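You operate a simulated robot arm through the tools that you are given. There is no shell and no other tool.

The job below is to be done with a simulated two-armed robot. You get a single attempt, and the scene is never put back.

Task
Pick up the red hold tag with one hand, pass it to the other hand and put it on the shelf by the beacon.

It is judged by the outcome, as a careful person would: the job done as asked, and still so three seconds after it is handed in. It fails if anything else is knocked over, pushed out of place, dropped, spilled or broken.

Robot
Two 6-joint arms with two-finger grippers on one trunk, on a base that moves. Base frame: it is fixed to the floor where the robot stands at the start and does not move with it; the origin is under the middle of the robot, x ahead of it, y to its left, z up. Units: mm, degrees, N and s.
The left shoulder is at the start at [30, 178, 963], the right one opposite. With the tool pointing down near the work surface each hand reaches from about 100 to 800 mm from the robot's upright axis, wherever it stands, measured 20 degrees to its own side. Places, roughly: red hold tag [2750, -500, 1000]; shelf by the beacon (20x34 cm) [3480, -1500, 860]. Payload 2.54 kg a hand.
The TCP of each hand is the grasp point between the finger pads, 30 mm short of the fingertips. In the tool frame z runs along the fingers and y along their closing line. The gripper opens to 116 mm; its body begins 95 mm behind the TCP.
Orientation is told as [roll, pitch, yaw] about the base's x, y, z axes, in that order, counted from this pose: with the fingers straight down and closing along the base's y, the tool's x points along the base's -x, its y along +y and its z along -z.

Tools
- The arms move only by the tool play_rows. It takes "left_steps", "right_steps" or both (then of equal length, played together; a hand with none holds still); each is a list of rows, each a list of 3 entries, a list of its own where there are three numbers: the closure in counts, from 0 (fully open) to 255 (shut), then the shift along the tool's x, y, z in units of 300 mm (1.0 is 300 mm), then the turn, a rotation vector about the tool's x, y, z in units of 180 degrees (1.0 is 180 degrees). In form: [[hand, [x, y, z], [rx, ry, rz]], ...]. A call has 1 to 20 rows; each row is the pose to reach, as a shift and turn from the pose commanded when the call began, along the tool's axes at that moment. A call with a number of a shift or a turn outside -1 to 1 is refused whole. Each row takes 0.2 s and may step no farther than 50 mm and 8.6 degrees from the row before; otherwise, or with a gripper value out of range, the whole call is refused. A pose out of reach is approached as far as the arm can. The call stops where the force on the tool passes 40 N (or 10 N more than at its start, if that is more) or the arm is blocked; 0.2 s more then pass. The fingers move at their own pace (about 153 mm/s each) and stop on an object; they squeeze with about 28 N. The grip force told is the motor's: it shows also when the fingers shut on nothing. Time passes only in rows, and 0.2 s behind the last, so rows that repeat a pose let the fingers close. It gives the time, the measured TCP pose, the force on the tool (base axes), the opening and the grip force at its end, in the units of the frame above (readings bear some noise), with the torque about the TCP (base axes, N m) and any sound that the robot's microphone picked up.
- Cameras (640 x 400 px; columns grow to the right, rows downward): "scene" is now at [49.9, -2.6, 1710.3]; the picture's right is [-0.09, -1.00, 0.00], its down [-0.62, 0.05, -0.78] and it looks along [0.78, -0.07, -0.63] (base axes); focal length 268 px, centre (320, 200). "left" rides on the left gripper at [69, 15, -122] in its tool frame; the picture's right is [-0.21, 0.98, 0.00], its down [-0.83, -0.18, -0.53] and it looks along [-0.52, -0.11, 0.85] (tool axes); focal length 251 px, centre (320, 200). "right" rides on the right gripper at [69, -15, -122] in its tool frame; the picture's right is [0.21, 0.98, 0.00], its down [-0.83, 0.18, -0.53] and it looks along [-0.52, 0.11, 0.85] (tool axes); focal length 251 px, centre (320, 200). There is no depth. A picture from a camera that has moved, and an enlarged one, comes with that camera's place and axes in the base frame and with its lens. The place of the scene camera against the robot may be out by one fixed shift of up to 18 mm in any direction.
- grab_frame(camera): a new picture of that camera. No time passes.
- lift_body(by): moves the trunk up (or, below 0, down) by that many mm; the arms and the scene camera ride with it, the base frame stays. It gives what a move gives, with no picture.
- base_move(legs): drives the robot by 1 to 6 legs, each [ahead, left, turn to the left] in mm, mm and degrees, along the robot's own axes; the way and the turn of a leg run together, so that a leg with both is an arc; at most 1500 mm and 180 degrees a leg. The arms and the cameras ride along, it lands a little off, and it stops where it bumps. It gives what a move gives.
- turn_head(pan, tilt): turns the head with the scene camera to pan (to the left, within 143 degrees either way) and tilt (down, from -29 to 69), counted from straight ahead of the robot. It gives what a move gives.
- enlarge(camera, box): a new picture of the part [left, top, right, bottom] of that camera's present view, enlarged. No time passes.
- sign_off(): hands the job in; it is judged then, once.

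Nothing tells you exact positions but the pictures and the camera data. Unless the task says otherwise, let go and move clear before handing in.

The tools are called after ">>>" by a JSON object that holds its "name" and its "arguments". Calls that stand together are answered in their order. play_rows: Moves the arms, as the interface text tells. Its arguments: {"type":"object","properties":{"left_steps":{"type":"array","items":{"type":"array"}},"right_steps":{"type":"array","items":{"type":"array"}}},"required":[]} The other tools are called the same way: lift_body (by) moves the trunk up or down; base_move (legs) drives the base; turn_head (pan, tilt) turns the head that bears the scene camera; grab_frame (camera) takes a picture; enlarge (camera, box) takes an enlarged picture of a part of a camera's view; sign_off () hands the job in.

At the start:

```text
t: 0.0
left_tool_pos: [483.3, 222.8, 1171.5]
left_orientation: [0.1, 0.0, 0.1]
left_force: [-0.4, -0.1, 0.1]
left_ft_torque: [0.02, 0.0, 0.03]
left_width: 115.9
left_grasp_force: 0.1
right_tool_pos: [533.3, -202.2, 1206.7]
right_orientation: [0.0, -0.1, 0.0]
right_force: [-0.3, 0.1, -0.4]
right_ft_torque: [0.04, 0.0, -0.01]
right_width: 115.8
right_grasp_force: 0.0
trunk travel left (down, up): [-175.0, 365.0]
robot x, y, heading: [0.6, -1.0, 0.0]
head pan, tilt (commanded): [-5.0, 38.8]
```

scene: 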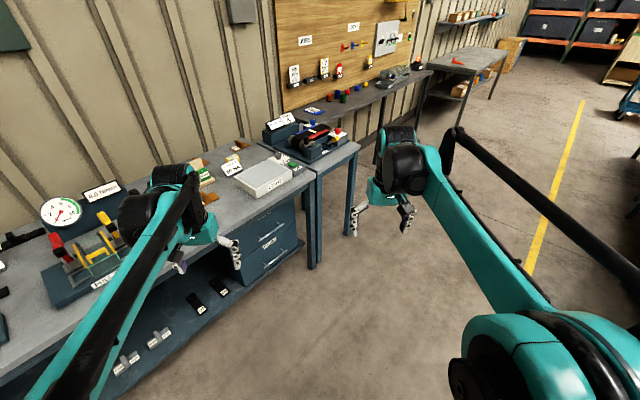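
right: 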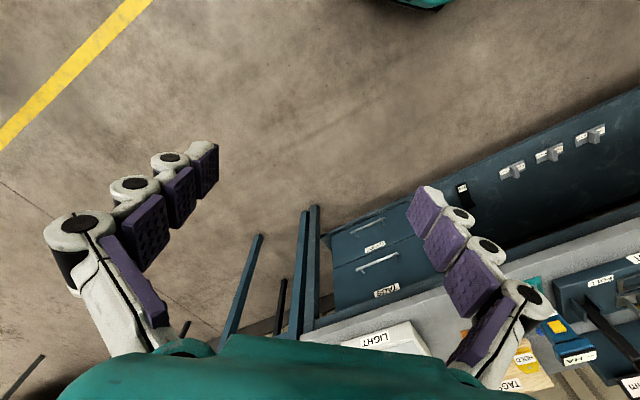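
left: 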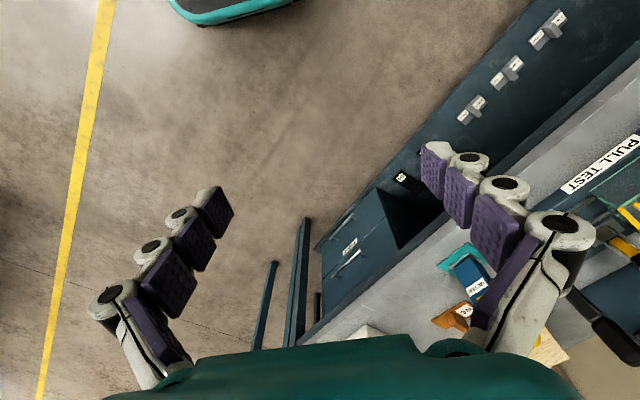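

The view shows a bench along a wall on the left, a pegboard near where the red tag should be (about pixel 340,75), and an orange beacon near pixel 416,65. I'll look closer before moving.

>>> {"name": "enlarge", "arguments": {"camera": "scene", "box": [260, 0, 460, 125]}}

>>> {"name": "enlarge", "arguments": {"camera": "scene", "box": [300, 40, 380, 90]}}

>>> {"name": "enlarge", "arguments": {"camera": "scene", "box": [360, 40, 440, 90]}}

```text
3.20 times, centred on (360, 62) of scene
camera zoom: at [49.9, -2.6, 1710.3], right [-0.09, -1.0, 0.0], down [-0.62, 0.05, -0.78], along [0.78, -0.07, -0.63], focal length 857 px, centre (192, 640)
```

zoom: 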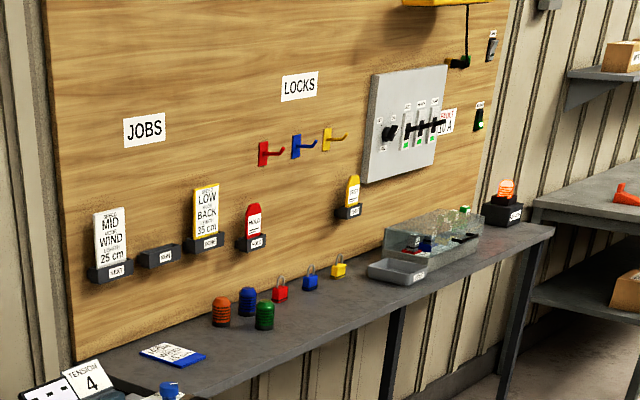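

```text
8.00 times, centred on (340, 65) of scene
camera zoom: at [49.9, -2.6, 1710.3], right [-0.09, -1.0, 0.0], down [-0.62, 0.05, -0.78], along [0.78, -0.07, -0.63], focal length 2144 px, centre (160, 1280)
```

zoom: 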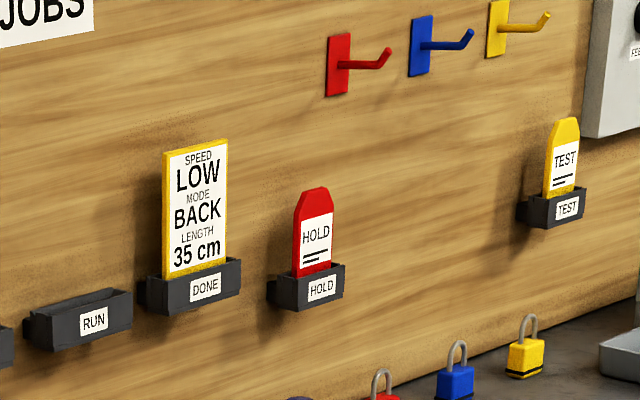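

```text
8.00 times, centred on (400, 65) of scene
camera zoom: at [49.9, -2.6, 1710.3], right [-0.09, -1.0, 0.0], down [-0.62, 0.05, -0.78], along [0.78, -0.07, -0.63], focal length 2144 px, centre (-320, 1280)
```

zoom: 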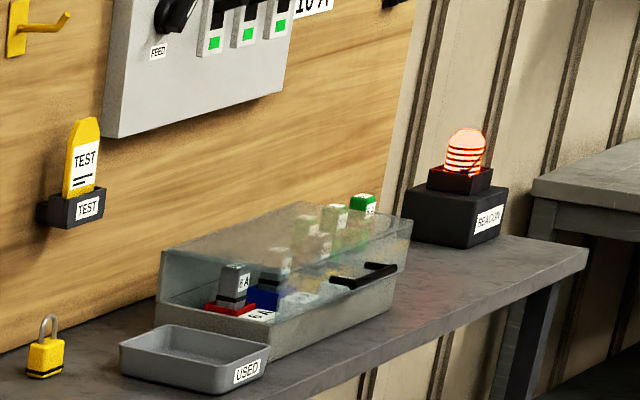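

The red HOLD tag stands upright in a small pocket on the wall, and the beacon is at the far end of the narrow bench below it. The wall runs roughly 52° to the right of straight ahead, so I'll drive to clear floor in front of it and turn to face it.

>>> {"name": "base_move", "arguments": {"legs": [[845, -662, 0], [845, -662, 0], [0, 0, 38.4]]}}

>>> {"name": "turn_head", "arguments": {"pan": 0, "tilt": 30}}

>>> {"name": "grab_frame", "arguments": {"camera": "scene"}}

```text
t: 12.5
left_tool_pos: [1919.2, -902.0, 1171.0]
left_orientation: [0.0, 0.0, 37.1]
left_force: [0.1, 0.1, 0.3]
left_ft_torque: [-0.03, -0.04, -0.02]
left_width: 116.0
left_grasp_force: 0.1
right_tool_pos: [2216.1, -1209.8, 1207.2]
right_orientation: [0.0, -0.1, 37.0]
right_force: [-0.1, 0.1, -1.1]
right_ft_torque: [-0.01, -0.02, 0.02]
right_width: 115.9
right_grasp_force: 0.2
trunk travel left (down, up): [-175.0, 365.0]
robot x, y, heading: [1666.9, -1369.5, 36.8]
head pan, tilt (commanded): [-5.0, 38.8]
```

```text
t: 13.2
left_tool_pos: [1919.5, -901.0, 1171.3]
left_orientation: [0.0, 0.0, 37.0]
left_force: [0.1, 0.0, 0.0]
left_ft_torque: [0.02, 0.0, -0.03]
left_width: 115.7
left_grasp_force: 0.1
right_tool_pos: [2216.1, -1209.7, 1205.8]
right_orientation: [0.0, 0.0, 36.9]
right_force: [0.2, 0.5, -0.4]
right_ft_torque: [0.02, 0.02, 0.0]
right_width: 116.0
right_grasp_force: 0.1
trunk travel left (down, up): [-175.0, 365.0]
robot x, y, heading: [1671.2, -1368.6, 37.0]
head pan, tilt (commanded): [0.0, 30.0]
```

```text
taken
camera scene: at [1711.4, -1327.8, 1723.7], right [0.6, -0.8, 0.0], down [-0.4, -0.3, -0.87], along [0.69, 0.52, -0.5], focal length 268 px, centre (320, 200)
```

scene: 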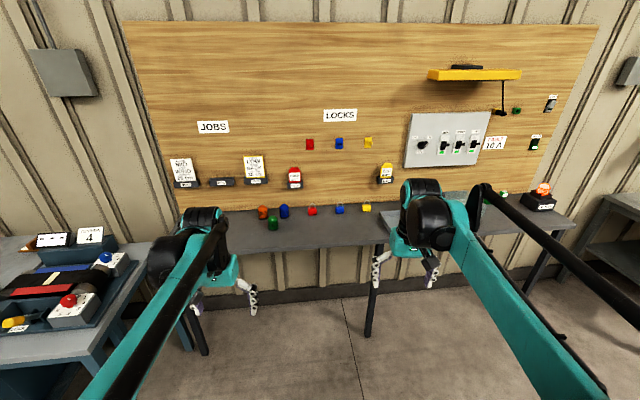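

The robot now faces the wall with the tags, board and beacon ahead. I'll enlarge the views to measure the tag, pocket, bench edge and shelf area.

>>> {"name": "enlarge", "arguments": {"camera": "scene", "box": [240, 120, 400, 220]}}

>>> {"name": "enlarge", "arguments": {"camera": "scene", "box": [260, 150, 324, 190]}}

>>> {"name": "enlarge", "arguments": {"camera": "scene", "box": [470, 160, 598, 240]}}

>>> {"name": "enlarge", "arguments": {"camera": "scene", "box": [130, 180, 450, 380]}}

```text
4.00 times, centred on (320, 170) of scene
camera zoom: at [1711.4, -1327.8, 1723.7], right [0.6, -0.8, 0.0], down [-0.4, -0.3, -0.87], along [0.69, 0.52, -0.5], focal length 1072 px, centre (320, 320)
```

zoom: 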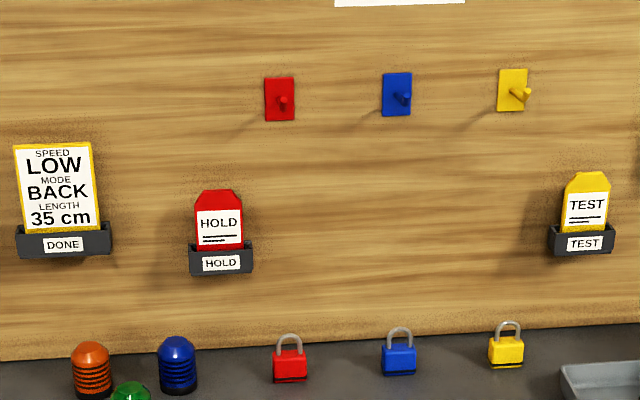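

```text
10.00 times, centred on (292, 170) of scene
camera zoom: at [1711.4, -1327.8, 1723.7], right [0.6, -0.8, 0.0], down [-0.4, -0.3, -0.87], along [0.69, 0.52, -0.5], focal length 2679 px, centre (600, 500)
```

zoom: 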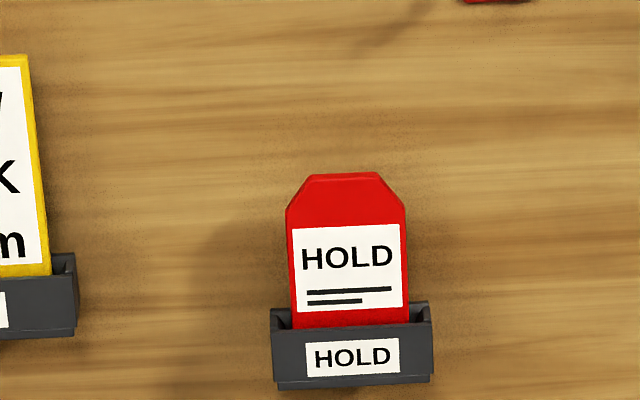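

```text
5.00 times, centred on (534, 200) of scene
camera zoom: at [1711.4, -1327.8, 1723.7], right [0.6, -0.8, 0.0], down [-0.4, -0.3, -0.87], along [0.69, 0.52, -0.5], focal length 1340 px, centre (-750, 200)
```

zoom: 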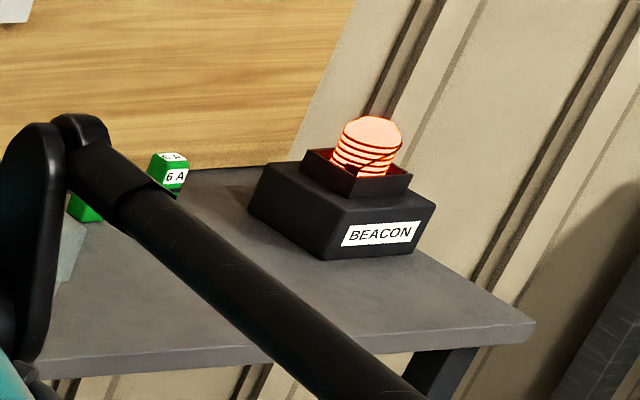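

```text
2.00 times, centred on (290, 280) of scene
camera zoom: at [1711.4, -1327.8, 1723.7], right [0.6, -0.8, 0.0], down [-0.4, -0.3, -0.87], along [0.69, 0.52, -0.5], focal length 536 px, centre (380, 40)
```

zoom: 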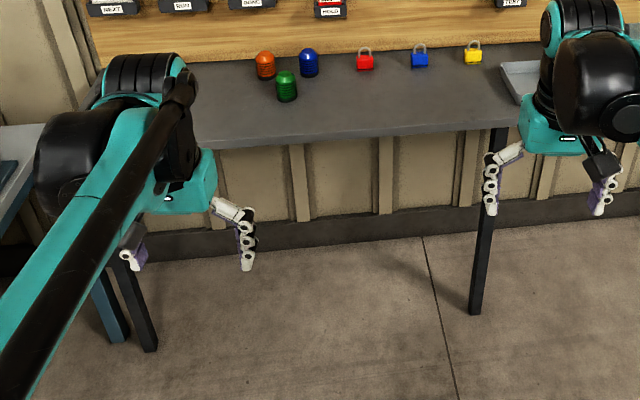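

The tag stands in a small pocket on the board, with the board facing roughly heading 44°. I'll square up to it and come closer, stopping short of the bench, then measure again.

>>> {"name": "base_move", "arguments": {"legs": [[0, 0, 6.9], [500, -172, 0]]}}

>>> {"name": "grab_frame", "arguments": {"camera": "scene"}}

>>> {"name": "grab_frame", "arguments": {"camera": "left"}}

>>> {"name": "grab_frame", "arguments": {"camera": "right"}}

```text
t: 16.9
left_tool_pos: [2344.1, -654.6, 1170.3]
left_orientation: [0.0, 0.1, 43.9]
left_force: [0.1, 0.3, -0.2]
left_ft_torque: [-0.04, -0.01, 0.02]
left_width: 116.1
left_grasp_force: 0.2
right_tool_pos: [2675.6, -925.1, 1206.5]
right_orientation: [0.0, 0.0, 43.9]
right_force: [-0.4, 0.9, -0.2]
right_ft_torque: [0.0, 0.04, 0.02]
right_width: 115.8
right_grasp_force: 0.0
trunk travel left (down, up): [-175.0, 365.0]
robot x, y, heading: [2149.9, -1149.2, 44.0]
head pan, tilt (commanded): [0.0, 30.0]
```

```text
taken
camera scene: at [2188.2, -1101.6, 1723.8], right [0.69, -0.72, 0.0], down [-0.36, -0.35, -0.87], along [0.62, 0.6, -0.5], focal length 268 px, centre (320, 200)
```

scene: 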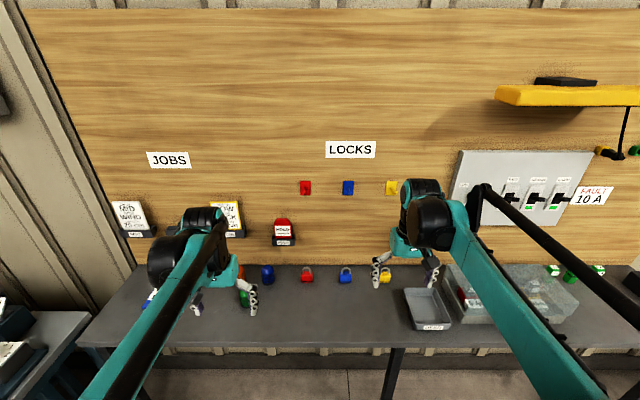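

```text
taken
camera left: at [2282.8, -690.9, 1292.9], right [-0.52, 0.85, 0.0], down [0.72, 0.44, 0.53], along [0.45, 0.28, -0.85], focal length 251 px, centre (320, 200)
```

left: 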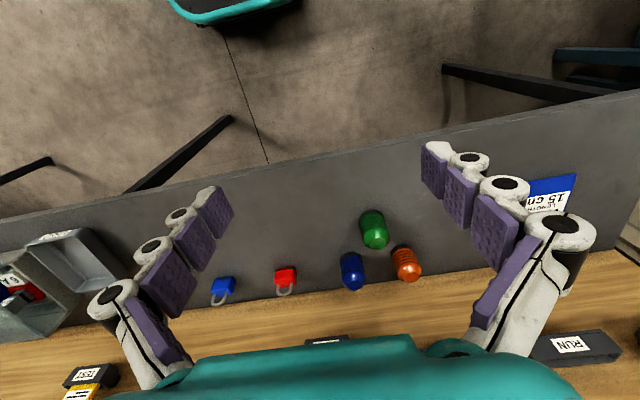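

```text
taken
camera right: at [2634.6, -983.7, 1327.3], right [-0.83, 0.55, 0.0], down [0.47, 0.7, 0.53], along [0.3, 0.44, -0.85], focal length 251 px, centre (320, 200)
```

right: 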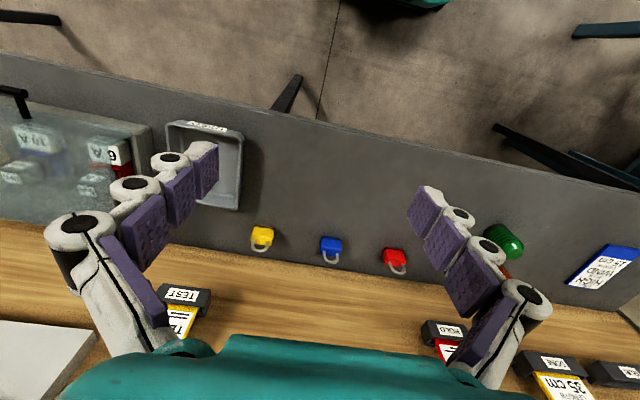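

I'm squared to the wall now. I'll zoom on the tag from here to triangulate it against the earlier view.

>>> {"name": "enlarge", "arguments": {"camera": "scene", "box": [244, 170, 324, 220]}}

>>> {"name": "enlarge", "arguments": {"camera": "scene", "box": [240, 170, 400, 270]}}

>>> {"name": "enlarge", "arguments": {"camera": "scene", "box": [240, 260, 400, 360]}}

>>> {"name": "enlarge", "arguments": {"camera": "right", "box": [400, 300, 560, 400]}}

```text
8.00 times, centred on (284, 195) of scene
camera zoom: at [2188.2, -1101.6, 1723.8], right [0.69, -0.72, 0.0], down [-0.36, -0.35, -0.87], along [0.62, 0.6, -0.5], focal length 2144 px, centre (608, 240)
```

zoom: 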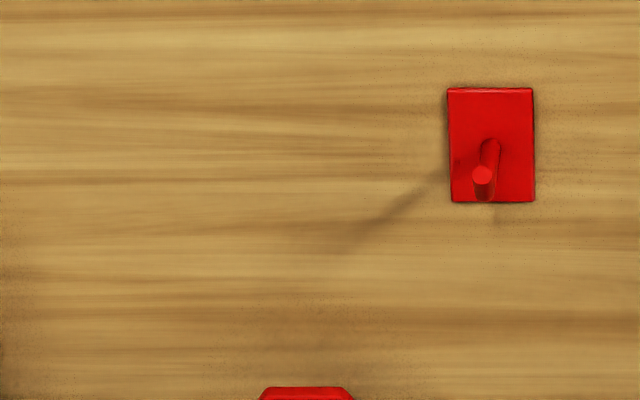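

```text
4.00 times, centred on (320, 220) of scene
camera zoom: at [2188.2, -1101.6, 1723.8], right [0.69, -0.72, 0.0], down [-0.36, -0.35, -0.87], along [0.62, 0.6, -0.5], focal length 1072 px, centre (320, 120)
```

zoom: 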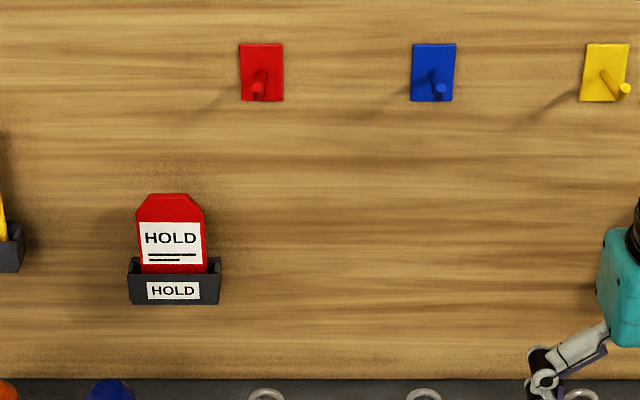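

```text
4.00 times, centred on (320, 310) of scene
camera zoom: at [2188.2, -1101.6, 1723.8], right [0.69, -0.72, 0.0], down [-0.36, -0.35, -0.87], along [0.62, 0.6, -0.5], focal length 1072 px, centre (320, -240)
```

zoom: 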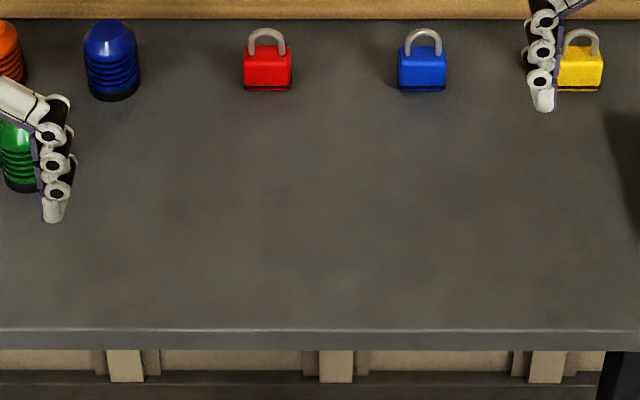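

```text
4.00 times, centred on (480, 350) of right
camera zoom: at [2634.6, -983.7, 1327.3], right [-0.83, 0.55, 0.0], down [0.47, 0.7, 0.53], along [0.3, 0.44, -0.85], focal length 1006 px, centre (-320, -400)
```

zoom: 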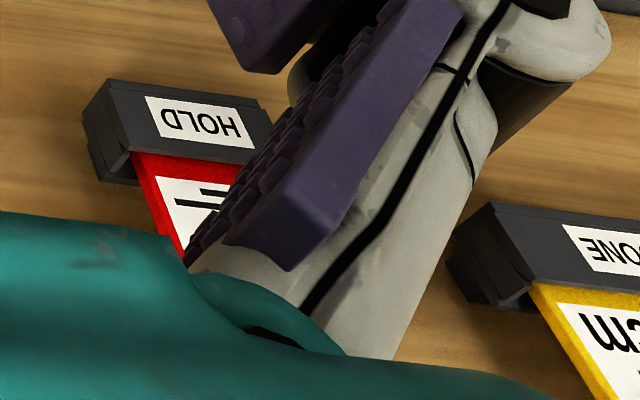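

Triangulating two views puts the tag near [2689, -420, ~1100], about 66 mm wide, with the bench edge roughly 590 mm ahead of me. Next I'll drive about 240 mm closer and then check with the wrist cameras.

>>> {"name": "base_move", "arguments": {"legs": [[240, 0, 0]]}}

>>> {"name": "grab_frame", "arguments": {"camera": "scene"}}

>>> {"name": "grab_frame", "arguments": {"camera": "left"}}

```text
t: 18.7
left_tool_pos: [2520.4, -487.1, 1170.1]
left_orientation: [0.0, 0.0, 43.7]
left_force: [-0.7, -0.1, 0.3]
left_ft_torque: [-0.01, 0.04, 0.0]
left_width: 116.1
left_grasp_force: 0.0
right_tool_pos: [2850.8, -759.5, 1205.4]
right_orientation: [0.0, 0.1, 43.7]
right_force: [0.7, 0.2, -0.4]
right_ft_torque: [-0.04, 0.05, 0.0]
right_width: 115.9
right_grasp_force: 0.0
trunk travel left (down, up): [-175.0, 365.0]
robot x, y, heading: [2324.8, -981.9, 43.6]
head pan, tilt (commanded): [0.0, 30.0]
```

```text
taken
camera scene: at [2363.5, -933.4, 1723.7], right [0.69, -0.72, 0.0], down [-0.36, -0.35, -0.87], along [0.63, 0.6, -0.5], focal length 268 px, centre (320, 200)
```

scene: 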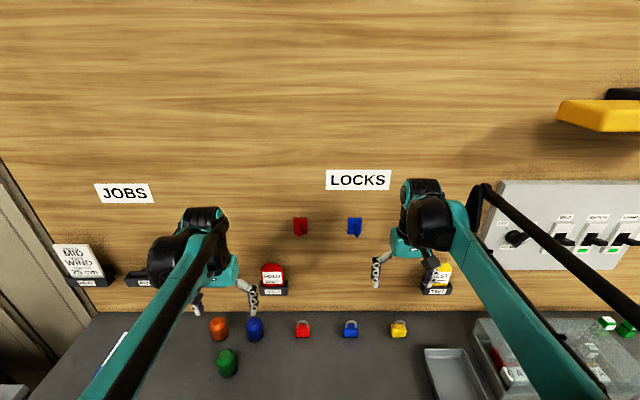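

```text
taken
camera left: at [2460.0, -523.3, 1292.7], right [-0.52, 0.85, 0.0], down [0.72, 0.44, 0.53], along [0.46, 0.28, -0.85], focal length 251 px, centre (320, 200)
```

left: 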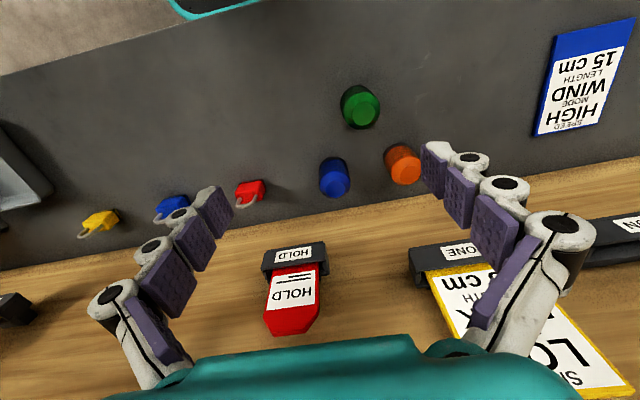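

The left wrist camera now sees the HOLD tag and its pocket clearly. I'll enlarge it for precise pixel readings.

>>> {"name": "enlarge", "arguments": {"camera": "left", "box": [230, 230, 390, 330]}}

>>> {"name": "enlarge", "arguments": {"camera": "left", "box": [230, 250, 358, 340]}}

>>> {"name": "enlarge", "arguments": {"camera": "scene", "box": [224, 220, 352, 300]}}

```text
4.00 times, centred on (310, 280) of left
camera zoom: at [2460.0, -523.3, 1292.7], right [-0.52, 0.85, 0.0], down [0.72, 0.44, 0.53], along [0.46, 0.28, -0.85], focal length 1006 px, centre (360, -120)
```

zoom: 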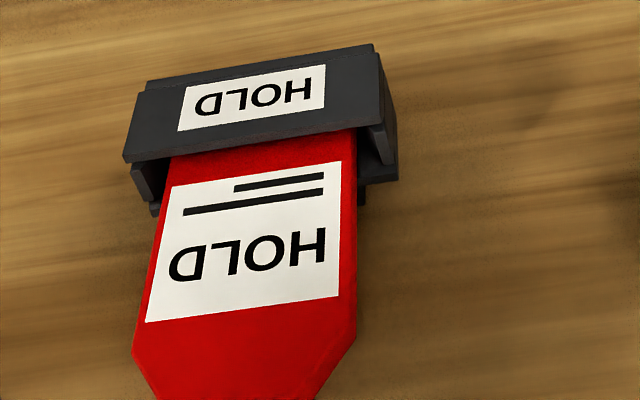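

```text
4.44 times, centred on (294, 295) of left
camera zoom: at [2460.0, -523.3, 1292.7], right [-0.52, 0.85, 0.0], down [0.72, 0.44, 0.53], along [0.46, 0.28, -0.85], focal length 1118 px, centre (436, -222)
```

zoom: 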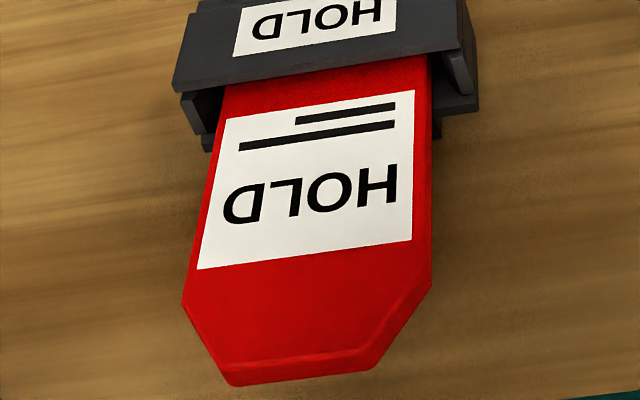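

```text
5.00 times, centred on (288, 260) of scene
camera zoom: at [2363.5, -933.4, 1723.7], right [0.69, -0.72, 0.0], down [-0.36, -0.35, -0.87], along [0.63, 0.6, -0.5], focal length 1340 px, centre (480, -100)
```

zoom: 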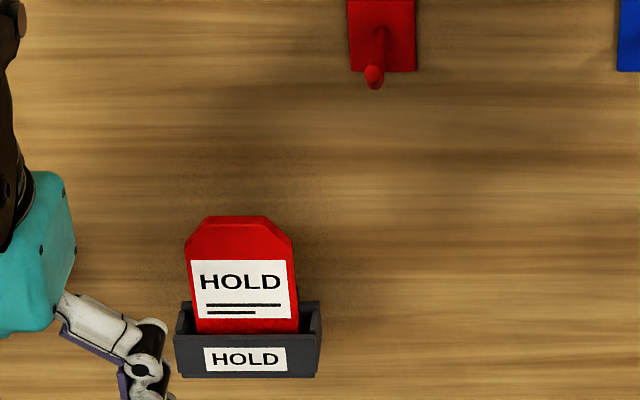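

The tag's centre is about 660 mm ahead and 150 mm left of me, with its straight edges exposed between z≈1056 and 1119 and a board gap of about 40 mm behind. I'll bring the left hand to a 45° pre-grasp pose about 90 mm back from it.

>>> {"name": "play_rows", "arguments": {"left_steps": [[0, [-0.0611, -0.04, 0], [0, -0.0417, 0]], [0, [-0.1222, -0.08, 0], [0, -0.0833, 0]], [0, [-0.1833, -0.12, 0], [0, -0.125, 0]], [0, [-0.2444, -0.16, 0], [0, -0.1667, 0]], [0, [-0.3056, -0.2, 0], [0, -0.2083, 0]], [0, [-0.3667, -0.24, 0], [0, -0.25, 0]], [0, [-0.3667, -0.24, 0], [0, -0.25, 0]]]}}

>>> {"name": "grab_frame", "arguments": {"camera": "left"}}

>>> {"name": "grab_frame", "arguments": {"camera": "scene"}}

>>> {"name": "grab_frame", "arguments": {"camera": "right"}}

```text
t: 20.3
left_tool_pos: [2650.0, -462.8, 1171.6]
left_orientation: [0.0, -45.0, 43.7]
left_force: [-0.6, -0.3, -1.0]
left_ft_torque: [-0.03, -0.03, 0.01]
left_width: 115.8
left_grasp_force: 0.1
right_tool_pos: [2850.3, -759.9, 1206.6]
right_orientation: [-0.1, 0.1, 43.7]
right_force: [0.8, -0.5, -0.5]
right_ft_torque: [-0.04, 0.01, -0.02]
right_width: 116.0
right_grasp_force: 0.1
trunk travel left (down, up): [-175.0, 365.0]
robot x, y, heading: [2322.7, -977.3, 43.5]
head pan, tilt (commanded): [0.0, 30.0]
```

```text
taken
camera left: at [2541.3, -545.2, 1208.7], right [-0.56, 0.81, 0.15], down [0.27, 0.01, 0.96], along [0.78, 0.58, -0.23], focal length 251 px, centre (320, 200)
```

left: 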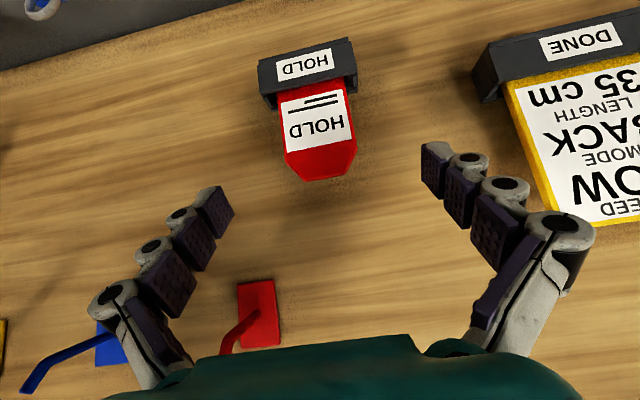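

```text
taken
camera scene: at [2362.1, -934.5, 1723.8], right [0.69, -0.72, 0.0], down [-0.36, -0.35, -0.87], along [0.63, 0.6, -0.5], focal length 268 px, centre (320, 200)
```

scene: 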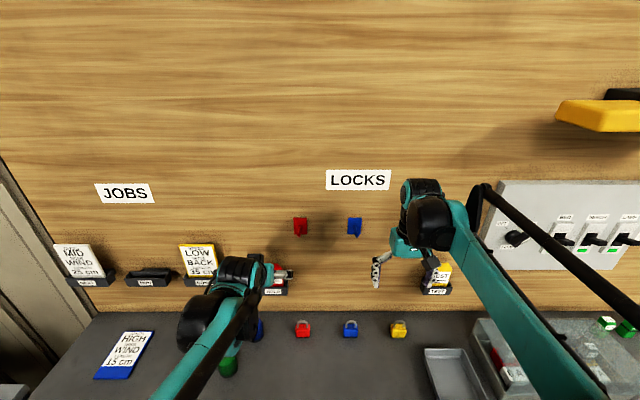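

```text
taken
camera right: at [2809.3, -818.5, 1327.7], right [-0.83, 0.56, 0.0], down [0.47, 0.7, 0.53], along [0.3, 0.44, -0.85], focal length 251 px, centre (320, 200)
```

right: 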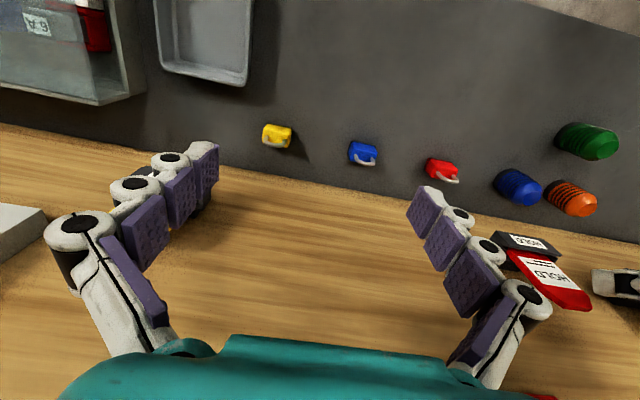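

The hand is at the 45° pre-grasp pose and the left camera still sees the tag. I'll enlarge both wrist views to triangulate the tag before moving in.

>>> {"name": "enlarge", "arguments": {"camera": "left", "box": [240, 30, 400, 130]}}

>>> {"name": "enlarge", "arguments": {"camera": "left", "box": [240, 90, 400, 190]}}

>>> {"name": "enlarge", "arguments": {"camera": "right", "box": [480, 220, 640, 320]}}

```text
4.00 times, centred on (320, 80) of left
camera zoom: at [2541.3, -545.2, 1208.7], right [-0.56, 0.81, 0.15], down [0.27, 0.01, 0.96], along [0.78, 0.58, -0.23], focal length 1006 px, centre (320, 680)
```

zoom: 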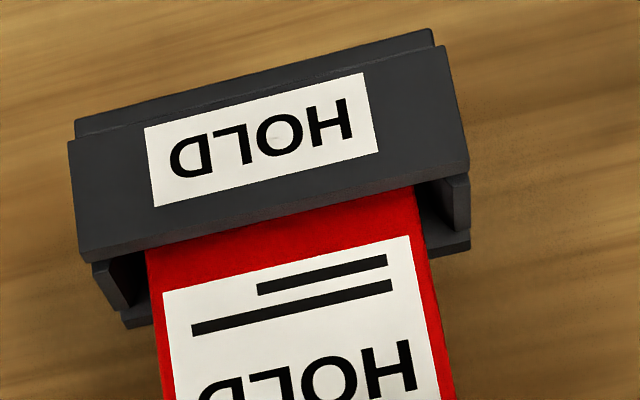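

```text
4.00 times, centred on (320, 140) of left
camera zoom: at [2541.3, -545.2, 1208.7], right [-0.56, 0.81, 0.15], down [0.27, 0.01, 0.96], along [0.78, 0.58, -0.23], focal length 1006 px, centre (320, 440)
```

zoom: 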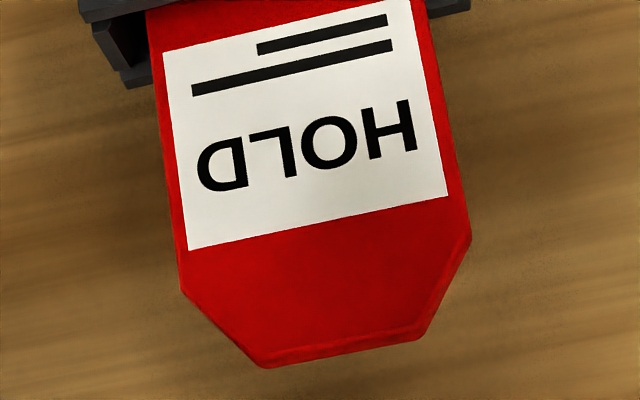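

```text
4.00 times, centred on (560, 270) of right
camera zoom: at [2809.3, -818.5, 1327.7], right [-0.83, 0.56, 0.0], down [0.47, 0.7, 0.53], along [0.3, 0.44, -0.85], focal length 1006 px, centre (-640, -80)
```

zoom: 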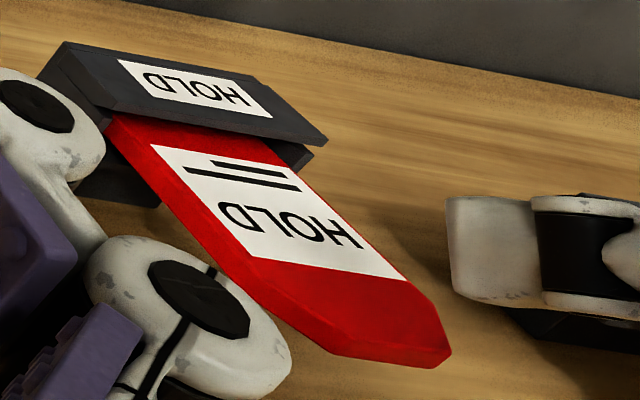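

Two wrist views agree: tag front plane is 70 mm ahead of the TCP, centred within 1 mm, shoulder at z≈1120. I'll advance about 93 mm along the fingers, still open, and check.

>>> {"name": "play_rows", "arguments": {"left_steps": [[0, [0, 0, 0.06], [0, 0, 0]], [0, [0, 0, 0.12], [0, 0, 0]], [0, [0.003, 0, 0.18], [0, 0, 0]], [0, [0.005, 0, 0.23], [0, 0, 0]], [0, [0.006, 0, 0.27], [0, 0, 0]], [0, [0.0067, 0, 0.3], [0, 0, 0]], [0, [0.0067, 0, 0.312], [0, 0, 0]], [0, [0.0067, 0, 0.312], [0, 0, 0]]]}}

>>> {"name": "grab_frame", "arguments": {"camera": "left"}}

>>> {"name": "grab_frame", "arguments": {"camera": "right"}}

>>> {"name": "enlarge", "arguments": {"camera": "right", "box": [480, 210, 640, 310]}}

>>> {"name": "enlarge", "arguments": {"camera": "scene", "box": [200, 220, 360, 320]}}

```text
t: 22.1
left_tool_pos: [2696.9, -420.3, 1103.3]
left_orientation: [-0.1, -45.0, 43.7]
left_force: [-0.2, 0.6, 0.4]
left_ft_torque: [0.02, 0.02, 0.01]
left_width: 116.0
left_grasp_force: 0.1
right_tool_pos: [2850.7, -759.2, 1207.1]
right_orientation: [0.0, 0.1, 43.7]
right_force: [0.2, 0.3, 0.3]
right_ft_torque: [-0.04, -0.01, 0.01]
right_width: 116.0
right_grasp_force: 0.2
trunk travel left (down, up): [-175.0, 365.0]
robot x, y, heading: [2323.4, -981.8, 43.9]
head pan, tilt (commanded): [0.0, 30.0]
```

```text
taken
camera left: at [2588.1, -501.9, 1141.2], right [-0.56, 0.81, 0.15], down [0.27, 0.01, 0.96], along [0.78, 0.58, -0.23], focal length 251 px, centre (320, 200)
```

left: 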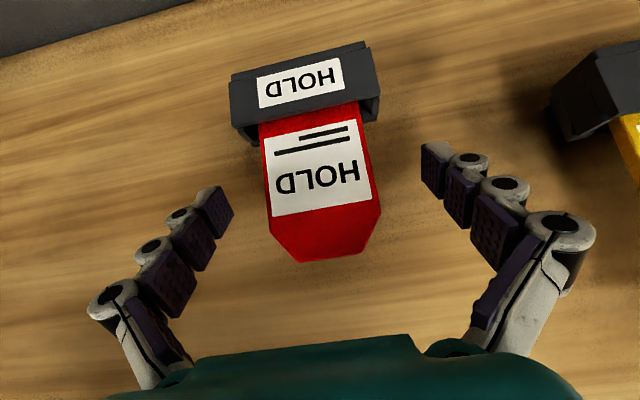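

```text
taken
camera right: at [2809.6, -818.4, 1327.6], right [-0.83, 0.56, 0.0], down [0.47, 0.7, 0.53], along [0.3, 0.44, -0.85], focal length 251 px, centre (320, 200)
```

right: 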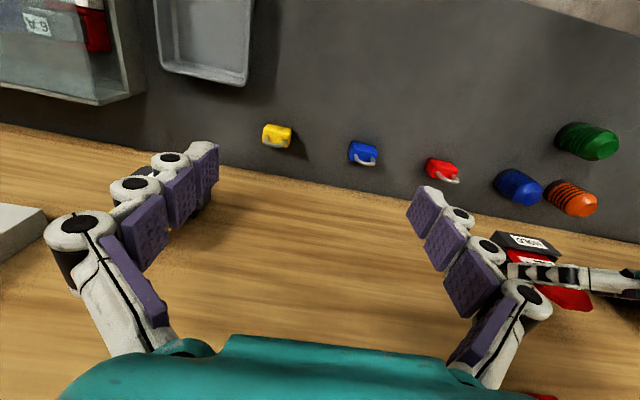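

```text
4.00 times, centred on (560, 260) of right
camera zoom: at [2809.6, -818.4, 1327.6], right [-0.83, 0.56, 0.0], down [0.47, 0.7, 0.53], along [0.3, 0.44, -0.85], focal length 1006 px, centre (-640, -40)
```

zoom: 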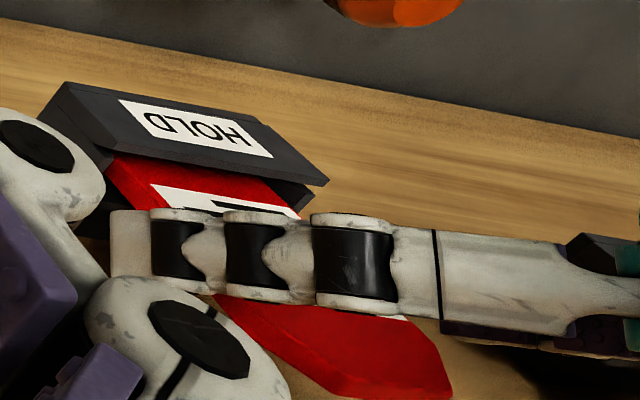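

```text
4.00 times, centred on (280, 270) of scene
camera zoom: at [2362.5, -934.4, 1723.8], right [0.69, -0.72, 0.0], down [-0.36, -0.35, -0.87], along [0.63, 0.6, -0.5], focal length 1072 px, centre (480, -80)
```

zoom: 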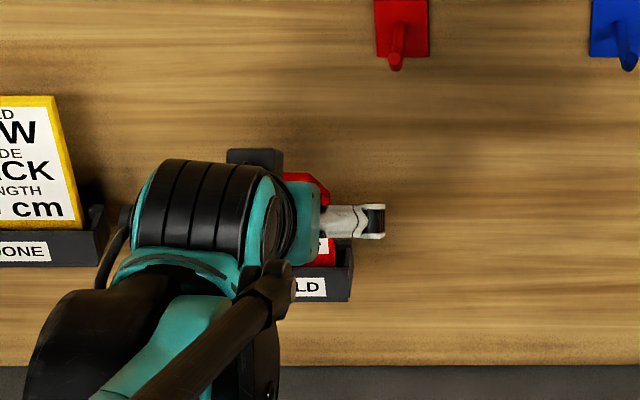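

The fingers straddle the tag with even margins and no contact. I'll close the left gripper on its edges.

>>> {"name": "play_rows", "arguments": {"left_steps": [[60, [0, 0, 0], [0, 0, 0]], [90, [0, 0, 0], [0, 0, 0]], [120, [0, 0, 0], [0, 0, 0]], [255, [0, 0, 0], [0, 0, 0]], [255, [0, 0, 0], [0, 0, 0]], [255, [0, 0, 0], [0, 0, 0]]]}}

>>> {"name": "grab_frame", "arguments": {"camera": "left"}}

>>> {"name": "enlarge", "arguments": {"camera": "right", "box": [480, 210, 640, 310]}}

```text
t: 23.5
left_tool_pos: [2696.8, -420.1, 1103.9]
left_orientation: [0.0, -45.1, 43.7]
left_force: [0.2, 0.6, 2.5]
left_ft_torque: [0.02, -0.02, 0.03]
left_width: 63.7
left_grasp_force: 27.9
right_tool_pos: [2851.6, -758.9, 1206.0]
right_orientation: [0.0, 0.0, 43.7]
right_force: [-0.6, -0.2, -1.2]
right_ft_torque: [0.0, 0.01, -0.02]
right_width: 116.0
right_grasp_force: 0.1
trunk travel left (down, up): [-175.0, 365.0]
robot x, y, heading: [2324.1, -985.0, 44.2]
head pan, tilt (commanded): [0.0, 30.0]
```

```text
taken
camera left: at [2588.0, -502.1, 1141.4], right [-0.56, 0.81, 0.15], down [0.27, 0.01, 0.96], along [0.78, 0.58, -0.23], focal length 251 px, centre (320, 200)
```

left: 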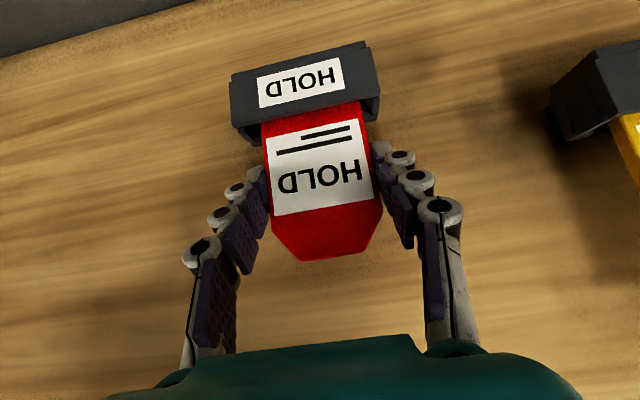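

```text
4.00 times, centred on (560, 260) of right
camera zoom: at [2809.5, -818.6, 1327.6], right [-0.83, 0.56, 0.0], down [0.47, 0.7, 0.53], along [0.3, 0.44, -0.85], focal length 1006 px, centre (-640, -40)
```

zoom: 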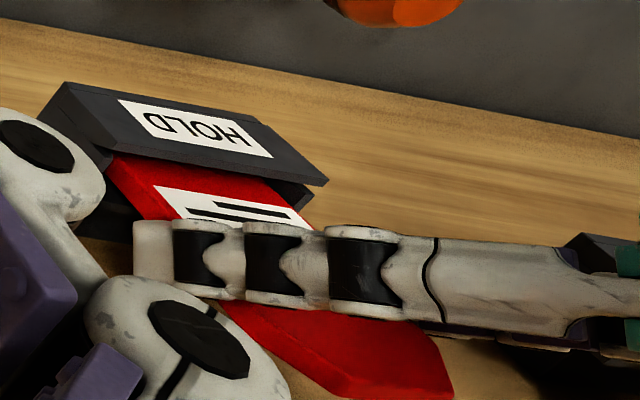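

The grip holds at 63.7 mm with full force. I'll lift slowly straight up about 50 mm to clear the pocket and check.

>>> {"name": "play_rows", "arguments": {"left_steps": [[255, [-0.0141, 0, -0.0141], [0, 0, 0]], [255, [-0.033, 0, -0.033], [0, 0, 0]], [255, [-0.0519, 0, -0.0519], [0, 0, 0]], [255, [-0.0707, 0, -0.0707], [0, 0, 0]], [255, [-0.0896, 0, -0.0896], [0, 0, 0]], [255, [-0.1084, 0, -0.1084], [0, 0, 0]], [255, [-0.1202, 0, -0.1202], [0, 0, 0]], [255, [-0.1202, 0, -0.1202], [0, 0, 0]]]}}

>>> {"name": "grab_frame", "arguments": {"camera": "left"}}

>>> {"name": "enlarge", "arguments": {"camera": "right", "box": [480, 210, 640, 310]}}

>>> {"name": "enlarge", "arguments": {"camera": "scene", "box": [200, 200, 360, 300]}}

```text
t: 25.3
left_tool_pos: [2697.0, -417.9, 1154.2]
left_orientation: [0.0, -45.1, 43.8]
left_force: [-0.4, -0.4, -0.2]
left_ft_torque: [0.02, -0.02, -0.01]
left_width: 63.6
left_grasp_force: 28.7
right_tool_pos: [2851.3, -758.4, 1206.7]
right_orientation: [0.0, 0.0, 43.6]
right_force: [-0.4, 0.6, -0.2]
right_ft_torque: [-0.01, -0.02, 0.0]
right_width: 116.2
right_grasp_force: 0.0
trunk travel left (down, up): [-175.0, 365.0]
robot x, y, heading: [2322.9, -982.8, 44.0]
head pan, tilt (commanded): [0.0, 30.0]
```

```text
taken
camera left: at [2587.9, -500.7, 1192.2], right [-0.56, 0.81, 0.15], down [0.27, 0.01, 0.96], along [0.78, 0.58, -0.23], focal length 251 px, centre (320, 200)
```

left: 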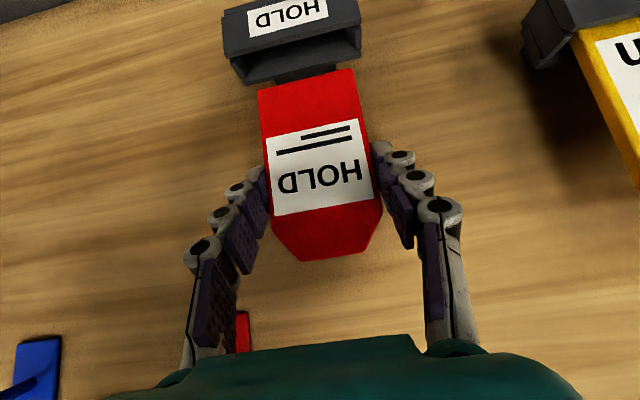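

```text
4.00 times, centred on (560, 260) of right
camera zoom: at [2809.7, -818.4, 1327.5], right [-0.83, 0.56, 0.0], down [0.47, 0.7, 0.53], along [0.3, 0.44, -0.85], focal length 1006 px, centre (-640, -40)
```

zoom: 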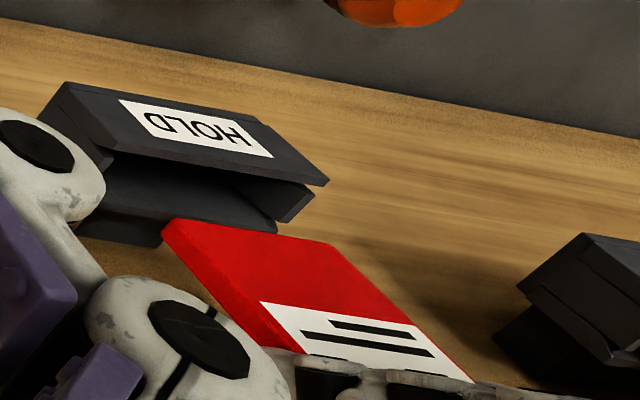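

```text
4.00 times, centred on (280, 250) of scene
camera zoom: at [2362.5, -934.4, 1723.8], right [0.69, -0.72, 0.0], down [-0.36, -0.35, -0.87], along [0.63, 0.6, -0.5], focal length 1072 px, centre (480, 0)
```

zoom: 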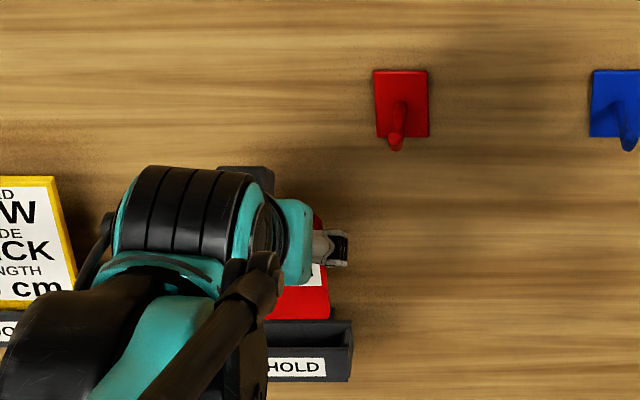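

The tag is out of the pocket with its bottom about 18 mm above it. I'll draw the left hand straight back about 130 mm and slightly up, then back the base off from the bench for the handover.

>>> {"name": "play_rows", "arguments": {"left_steps": [[255, [0.02, 0, -0.055], [0, 0, 0]], [255, [0.065, 0, -0.1], [0, 0, 0]], [255, [0.115, 0, -0.165], [0, 0, 0]], [255, [0.165, 0, -0.23], [0, 0, 0]], [255, [0.215, 0, -0.295], [0, 0, 0]], [255, [0.2593, 0, -0.3535], [0, 0, 0]], [255, [0.2593, 0, -0.3535], [0, 0, 0]]]}}

>>> {"name": "grab_frame", "arguments": {"camera": "left"}}

>>> {"name": "grab_frame", "arguments": {"camera": "scene"}}

```text
t: 26.9
left_tool_pos: [2603.0, -506.1, 1177.0]
left_orientation: [-0.1, -45.0, 43.6]
left_force: [-0.5, -0.6, -0.5]
left_ft_torque: [-0.03, 0.04, -0.01]
left_width: 63.5
left_grasp_force: 28.6
right_tool_pos: [2850.7, -759.1, 1206.9]
right_orientation: [-0.1, 0.0, 43.7]
right_force: [-0.5, 1.0, -0.1]
right_ft_torque: [-0.02, 0.02, -0.01]
right_width: 116.1
right_grasp_force: 0.0
trunk travel left (down, up): [-175.0, 365.0]
robot x, y, heading: [2326.3, -979.5, 43.6]
head pan, tilt (commanded): [0.0, 30.0]
```

```text
taken
camera left: at [2495.2, -588.5, 1215.0], right [-0.56, 0.81, 0.15], down [0.28, 0.01, 0.96], along [0.78, 0.58, -0.23], focal length 251 px, centre (320, 200)
```

left: 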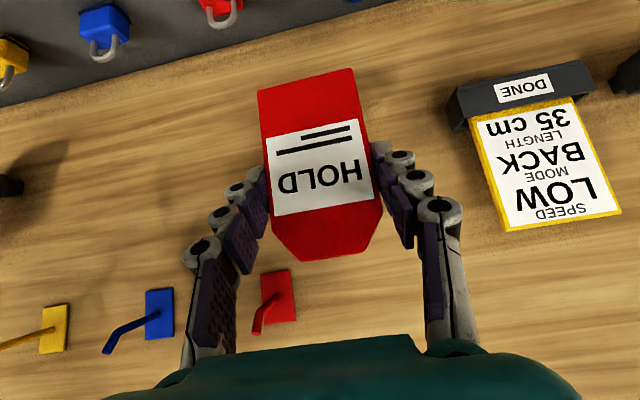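

```text
taken
camera scene: at [2363.3, -933.8, 1723.7], right [0.69, -0.72, 0.0], down [-0.36, -0.35, -0.87], along [0.63, 0.6, -0.5], focal length 268 px, centre (320, 200)
```

scene: 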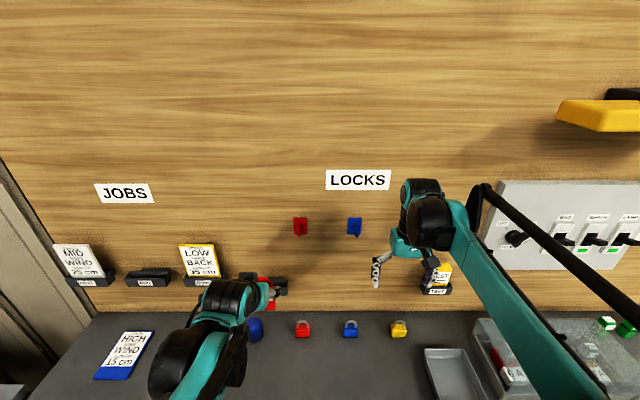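

The tag is held cleanly and away from the board. I'll back the base off 350 mm to get free room for the handover.

>>> {"name": "base_move", "arguments": {"legs": [[-350, 0, 0]]}}

>>> {"name": "turn_head", "arguments": {"pan": 0, "tilt": 42}}

>>> {"name": "grab_frame", "arguments": {"camera": "scene"}}

```text
t: 29.1
left_tool_pos: [2356.5, -745.0, 1176.7]
left_orientation: [-0.1, -45.1, 43.4]
left_force: [0.1, 0.2, -1.0]
left_ft_torque: [0.01, 0.01, 0.01]
left_width: 63.7
left_grasp_force: 28.2
right_tool_pos: [2601.0, -998.2, 1206.0]
right_orientation: [-0.1, 0.0, 43.4]
right_force: [-1.4, -0.3, -0.2]
right_ft_torque: [0.0, -0.02, -0.01]
right_width: 115.8
right_grasp_force: 0.0
trunk travel left (down, up): [-175.0, 365.0]
robot x, y, heading: [2077.2, -1215.4, 43.4]
head pan, tilt (commanded): [0.0, 30.0]
```

```text
t: 29.9
left_tool_pos: [2355.7, -744.5, 1178.1]
left_orientation: [0.1, -45.0, 43.4]
left_force: [0.2, 0.9, -0.1]
left_ft_torque: [-0.01, -0.02, 0.01]
left_width: 64.0
left_grasp_force: 28.1
right_tool_pos: [2602.3, -997.8, 1206.5]
right_orientation: [0.0, 0.0, 43.4]
right_force: [0.3, -0.2, -0.4]
right_ft_torque: [-0.02, 0.03, 0.01]
right_width: 115.8
right_grasp_force: 0.0
trunk travel left (down, up): [-175.0, 365.0]
robot x, y, heading: [2075.7, -1214.5, 43.5]
head pan, tilt (commanded): [0.0, 42.0]
```

```text
taken
camera scene: at [2109.1, -1175.5, 1705.5], right [0.69, -0.73, 0.0], down [-0.49, -0.46, -0.74], along [0.54, 0.51, -0.67], focal length 268 px, centre (320, 200)
```

scene: 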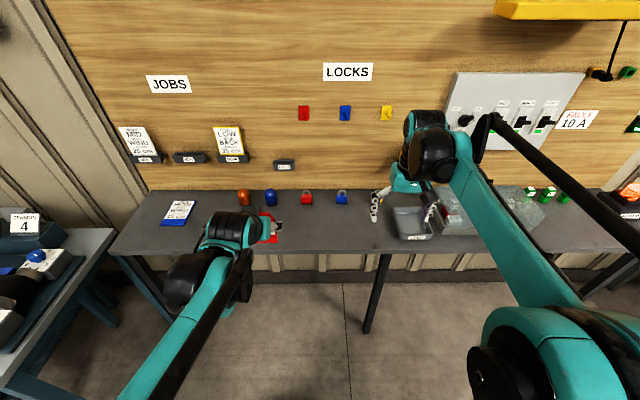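

With free space around, I'll turn the left hand to point straight down near the centre line. The right hand pitches up to point forward, kept well off to the right for now.

>>> {"name": "play_rows", "arguments": {"left_steps": [[255, [-0.0283, -0.0583, 0.0206], [0, 0.03125, 0]], [255, [-0.0566, -0.1167, 0.0413], [0, 0.0625, 0]], [255, [-0.0849, -0.175, 0.0619], [0, 0.09375, 0]], [255, [-0.1132, -0.2333, 0.0825], [0, 0.125, 0]], [255, [-0.1414, -0.2917, 0.1031], [0, 0.15625, 0]], [255, [-0.1697, -0.35, 0.1238], [0, 0.1875, 0]], [255, [-0.198, -0.4083, 0.1444], [0, 0.21875, 0]], [255, [-0.2263, -0.4667, 0.165], [0, 0.25, 0]], [255, [-0.2263, -0.4667, 0.165], [0, 0.25, 0]]], "right_steps": [[0, [0.0279, -0.025, 0.0042], [0, -0.0451, 0]], [0, [0.0558, -0.05, 0.0083], [0, -0.0903, 0]], [0, [0.0837, -0.075, 0.0125], [0, -0.1354, 0]], [0, [0.1117, -0.1, 0.0167], [0, -0.1806, 0]], [0, [0.1396, -0.125, 0.0208], [0, -0.2257, 0]], [0, [0.1675, -0.15, 0.025], [0, -0.2708, 0]], [0, [0.1954, -0.175, 0.0291], [0, -0.316, 0]], [0, [0.2233, -0.2, 0.0333], [0, -0.3611, 0]], [0, [0.2233, -0.2, 0.0333], [0, -0.3611, 0]]]}}

>>> {"name": "grab_frame", "arguments": {"camera": "scene"}}

>>> {"name": "grab_frame", "arguments": {"camera": "left"}}

>>> {"name": "grab_frame", "arguments": {"camera": "right"}}

```text
t: 31.9
left_tool_pos: [2511.8, -789.5, 1191.1]
left_orientation: [0.0, 0.0, 43.5]
left_force: [0.5, -0.3, -0.8]
left_ft_torque: [0.0, -0.01, 0.01]
left_width: 63.8
left_grasp_force: 28.1
right_tool_pos: [2595.2, -1089.1, 1197.0]
right_orientation: [-0.1, -65.1, 43.4]
right_force: [0.0, 0.5, 0.0]
right_ft_torque: [-0.01, 0.0, 0.03]
right_width: 116.1
right_grasp_force: 0.0
trunk travel left (down, up): [-175.0, 365.0]
robot x, y, heading: [2078.7, -1221.2, 43.5]
head pan, tilt (commanded): [0.0, 42.0]
```

```text
taken
camera scene: at [2107.7, -1176.2, 1705.6], right [0.69, -0.73, 0.0], down [-0.49, -0.46, -0.74], along [0.54, 0.51, -0.67], focal length 268 px, centre (320, 200)
```

scene: 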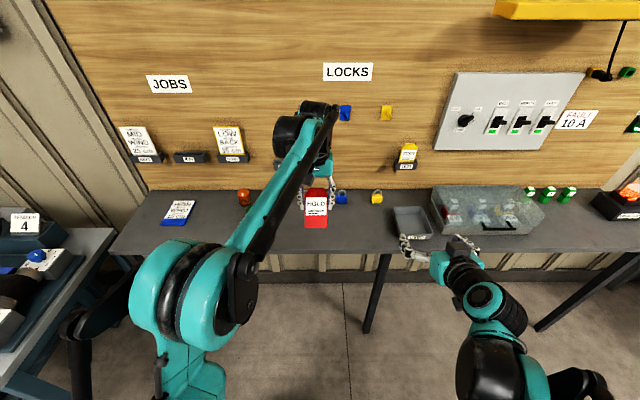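

```text
taken
camera left: at [2451.5, -825.7, 1312.8], right [-0.51, 0.86, 0.0], down [0.73, 0.44, 0.53], along [0.46, 0.27, -0.85], focal length 251 px, centre (320, 200)
```

left: 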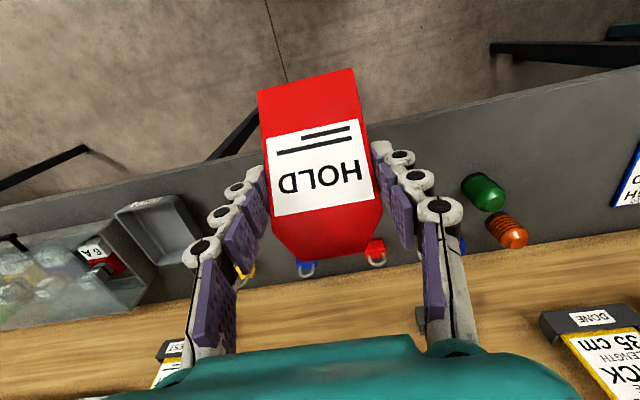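

```text
taken
camera right: at [2501.8, -1196.0, 1184.6], right [-0.74, 0.65, -0.2], down [-0.22, 0.04, 0.97], along [0.64, 0.76, 0.12], focal length 251 px, centre (320, 200)
```

right: 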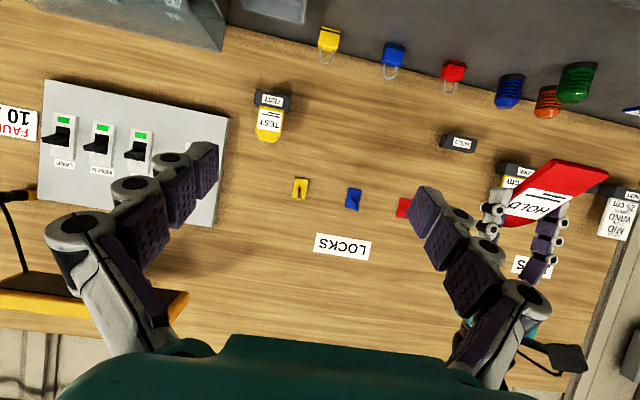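

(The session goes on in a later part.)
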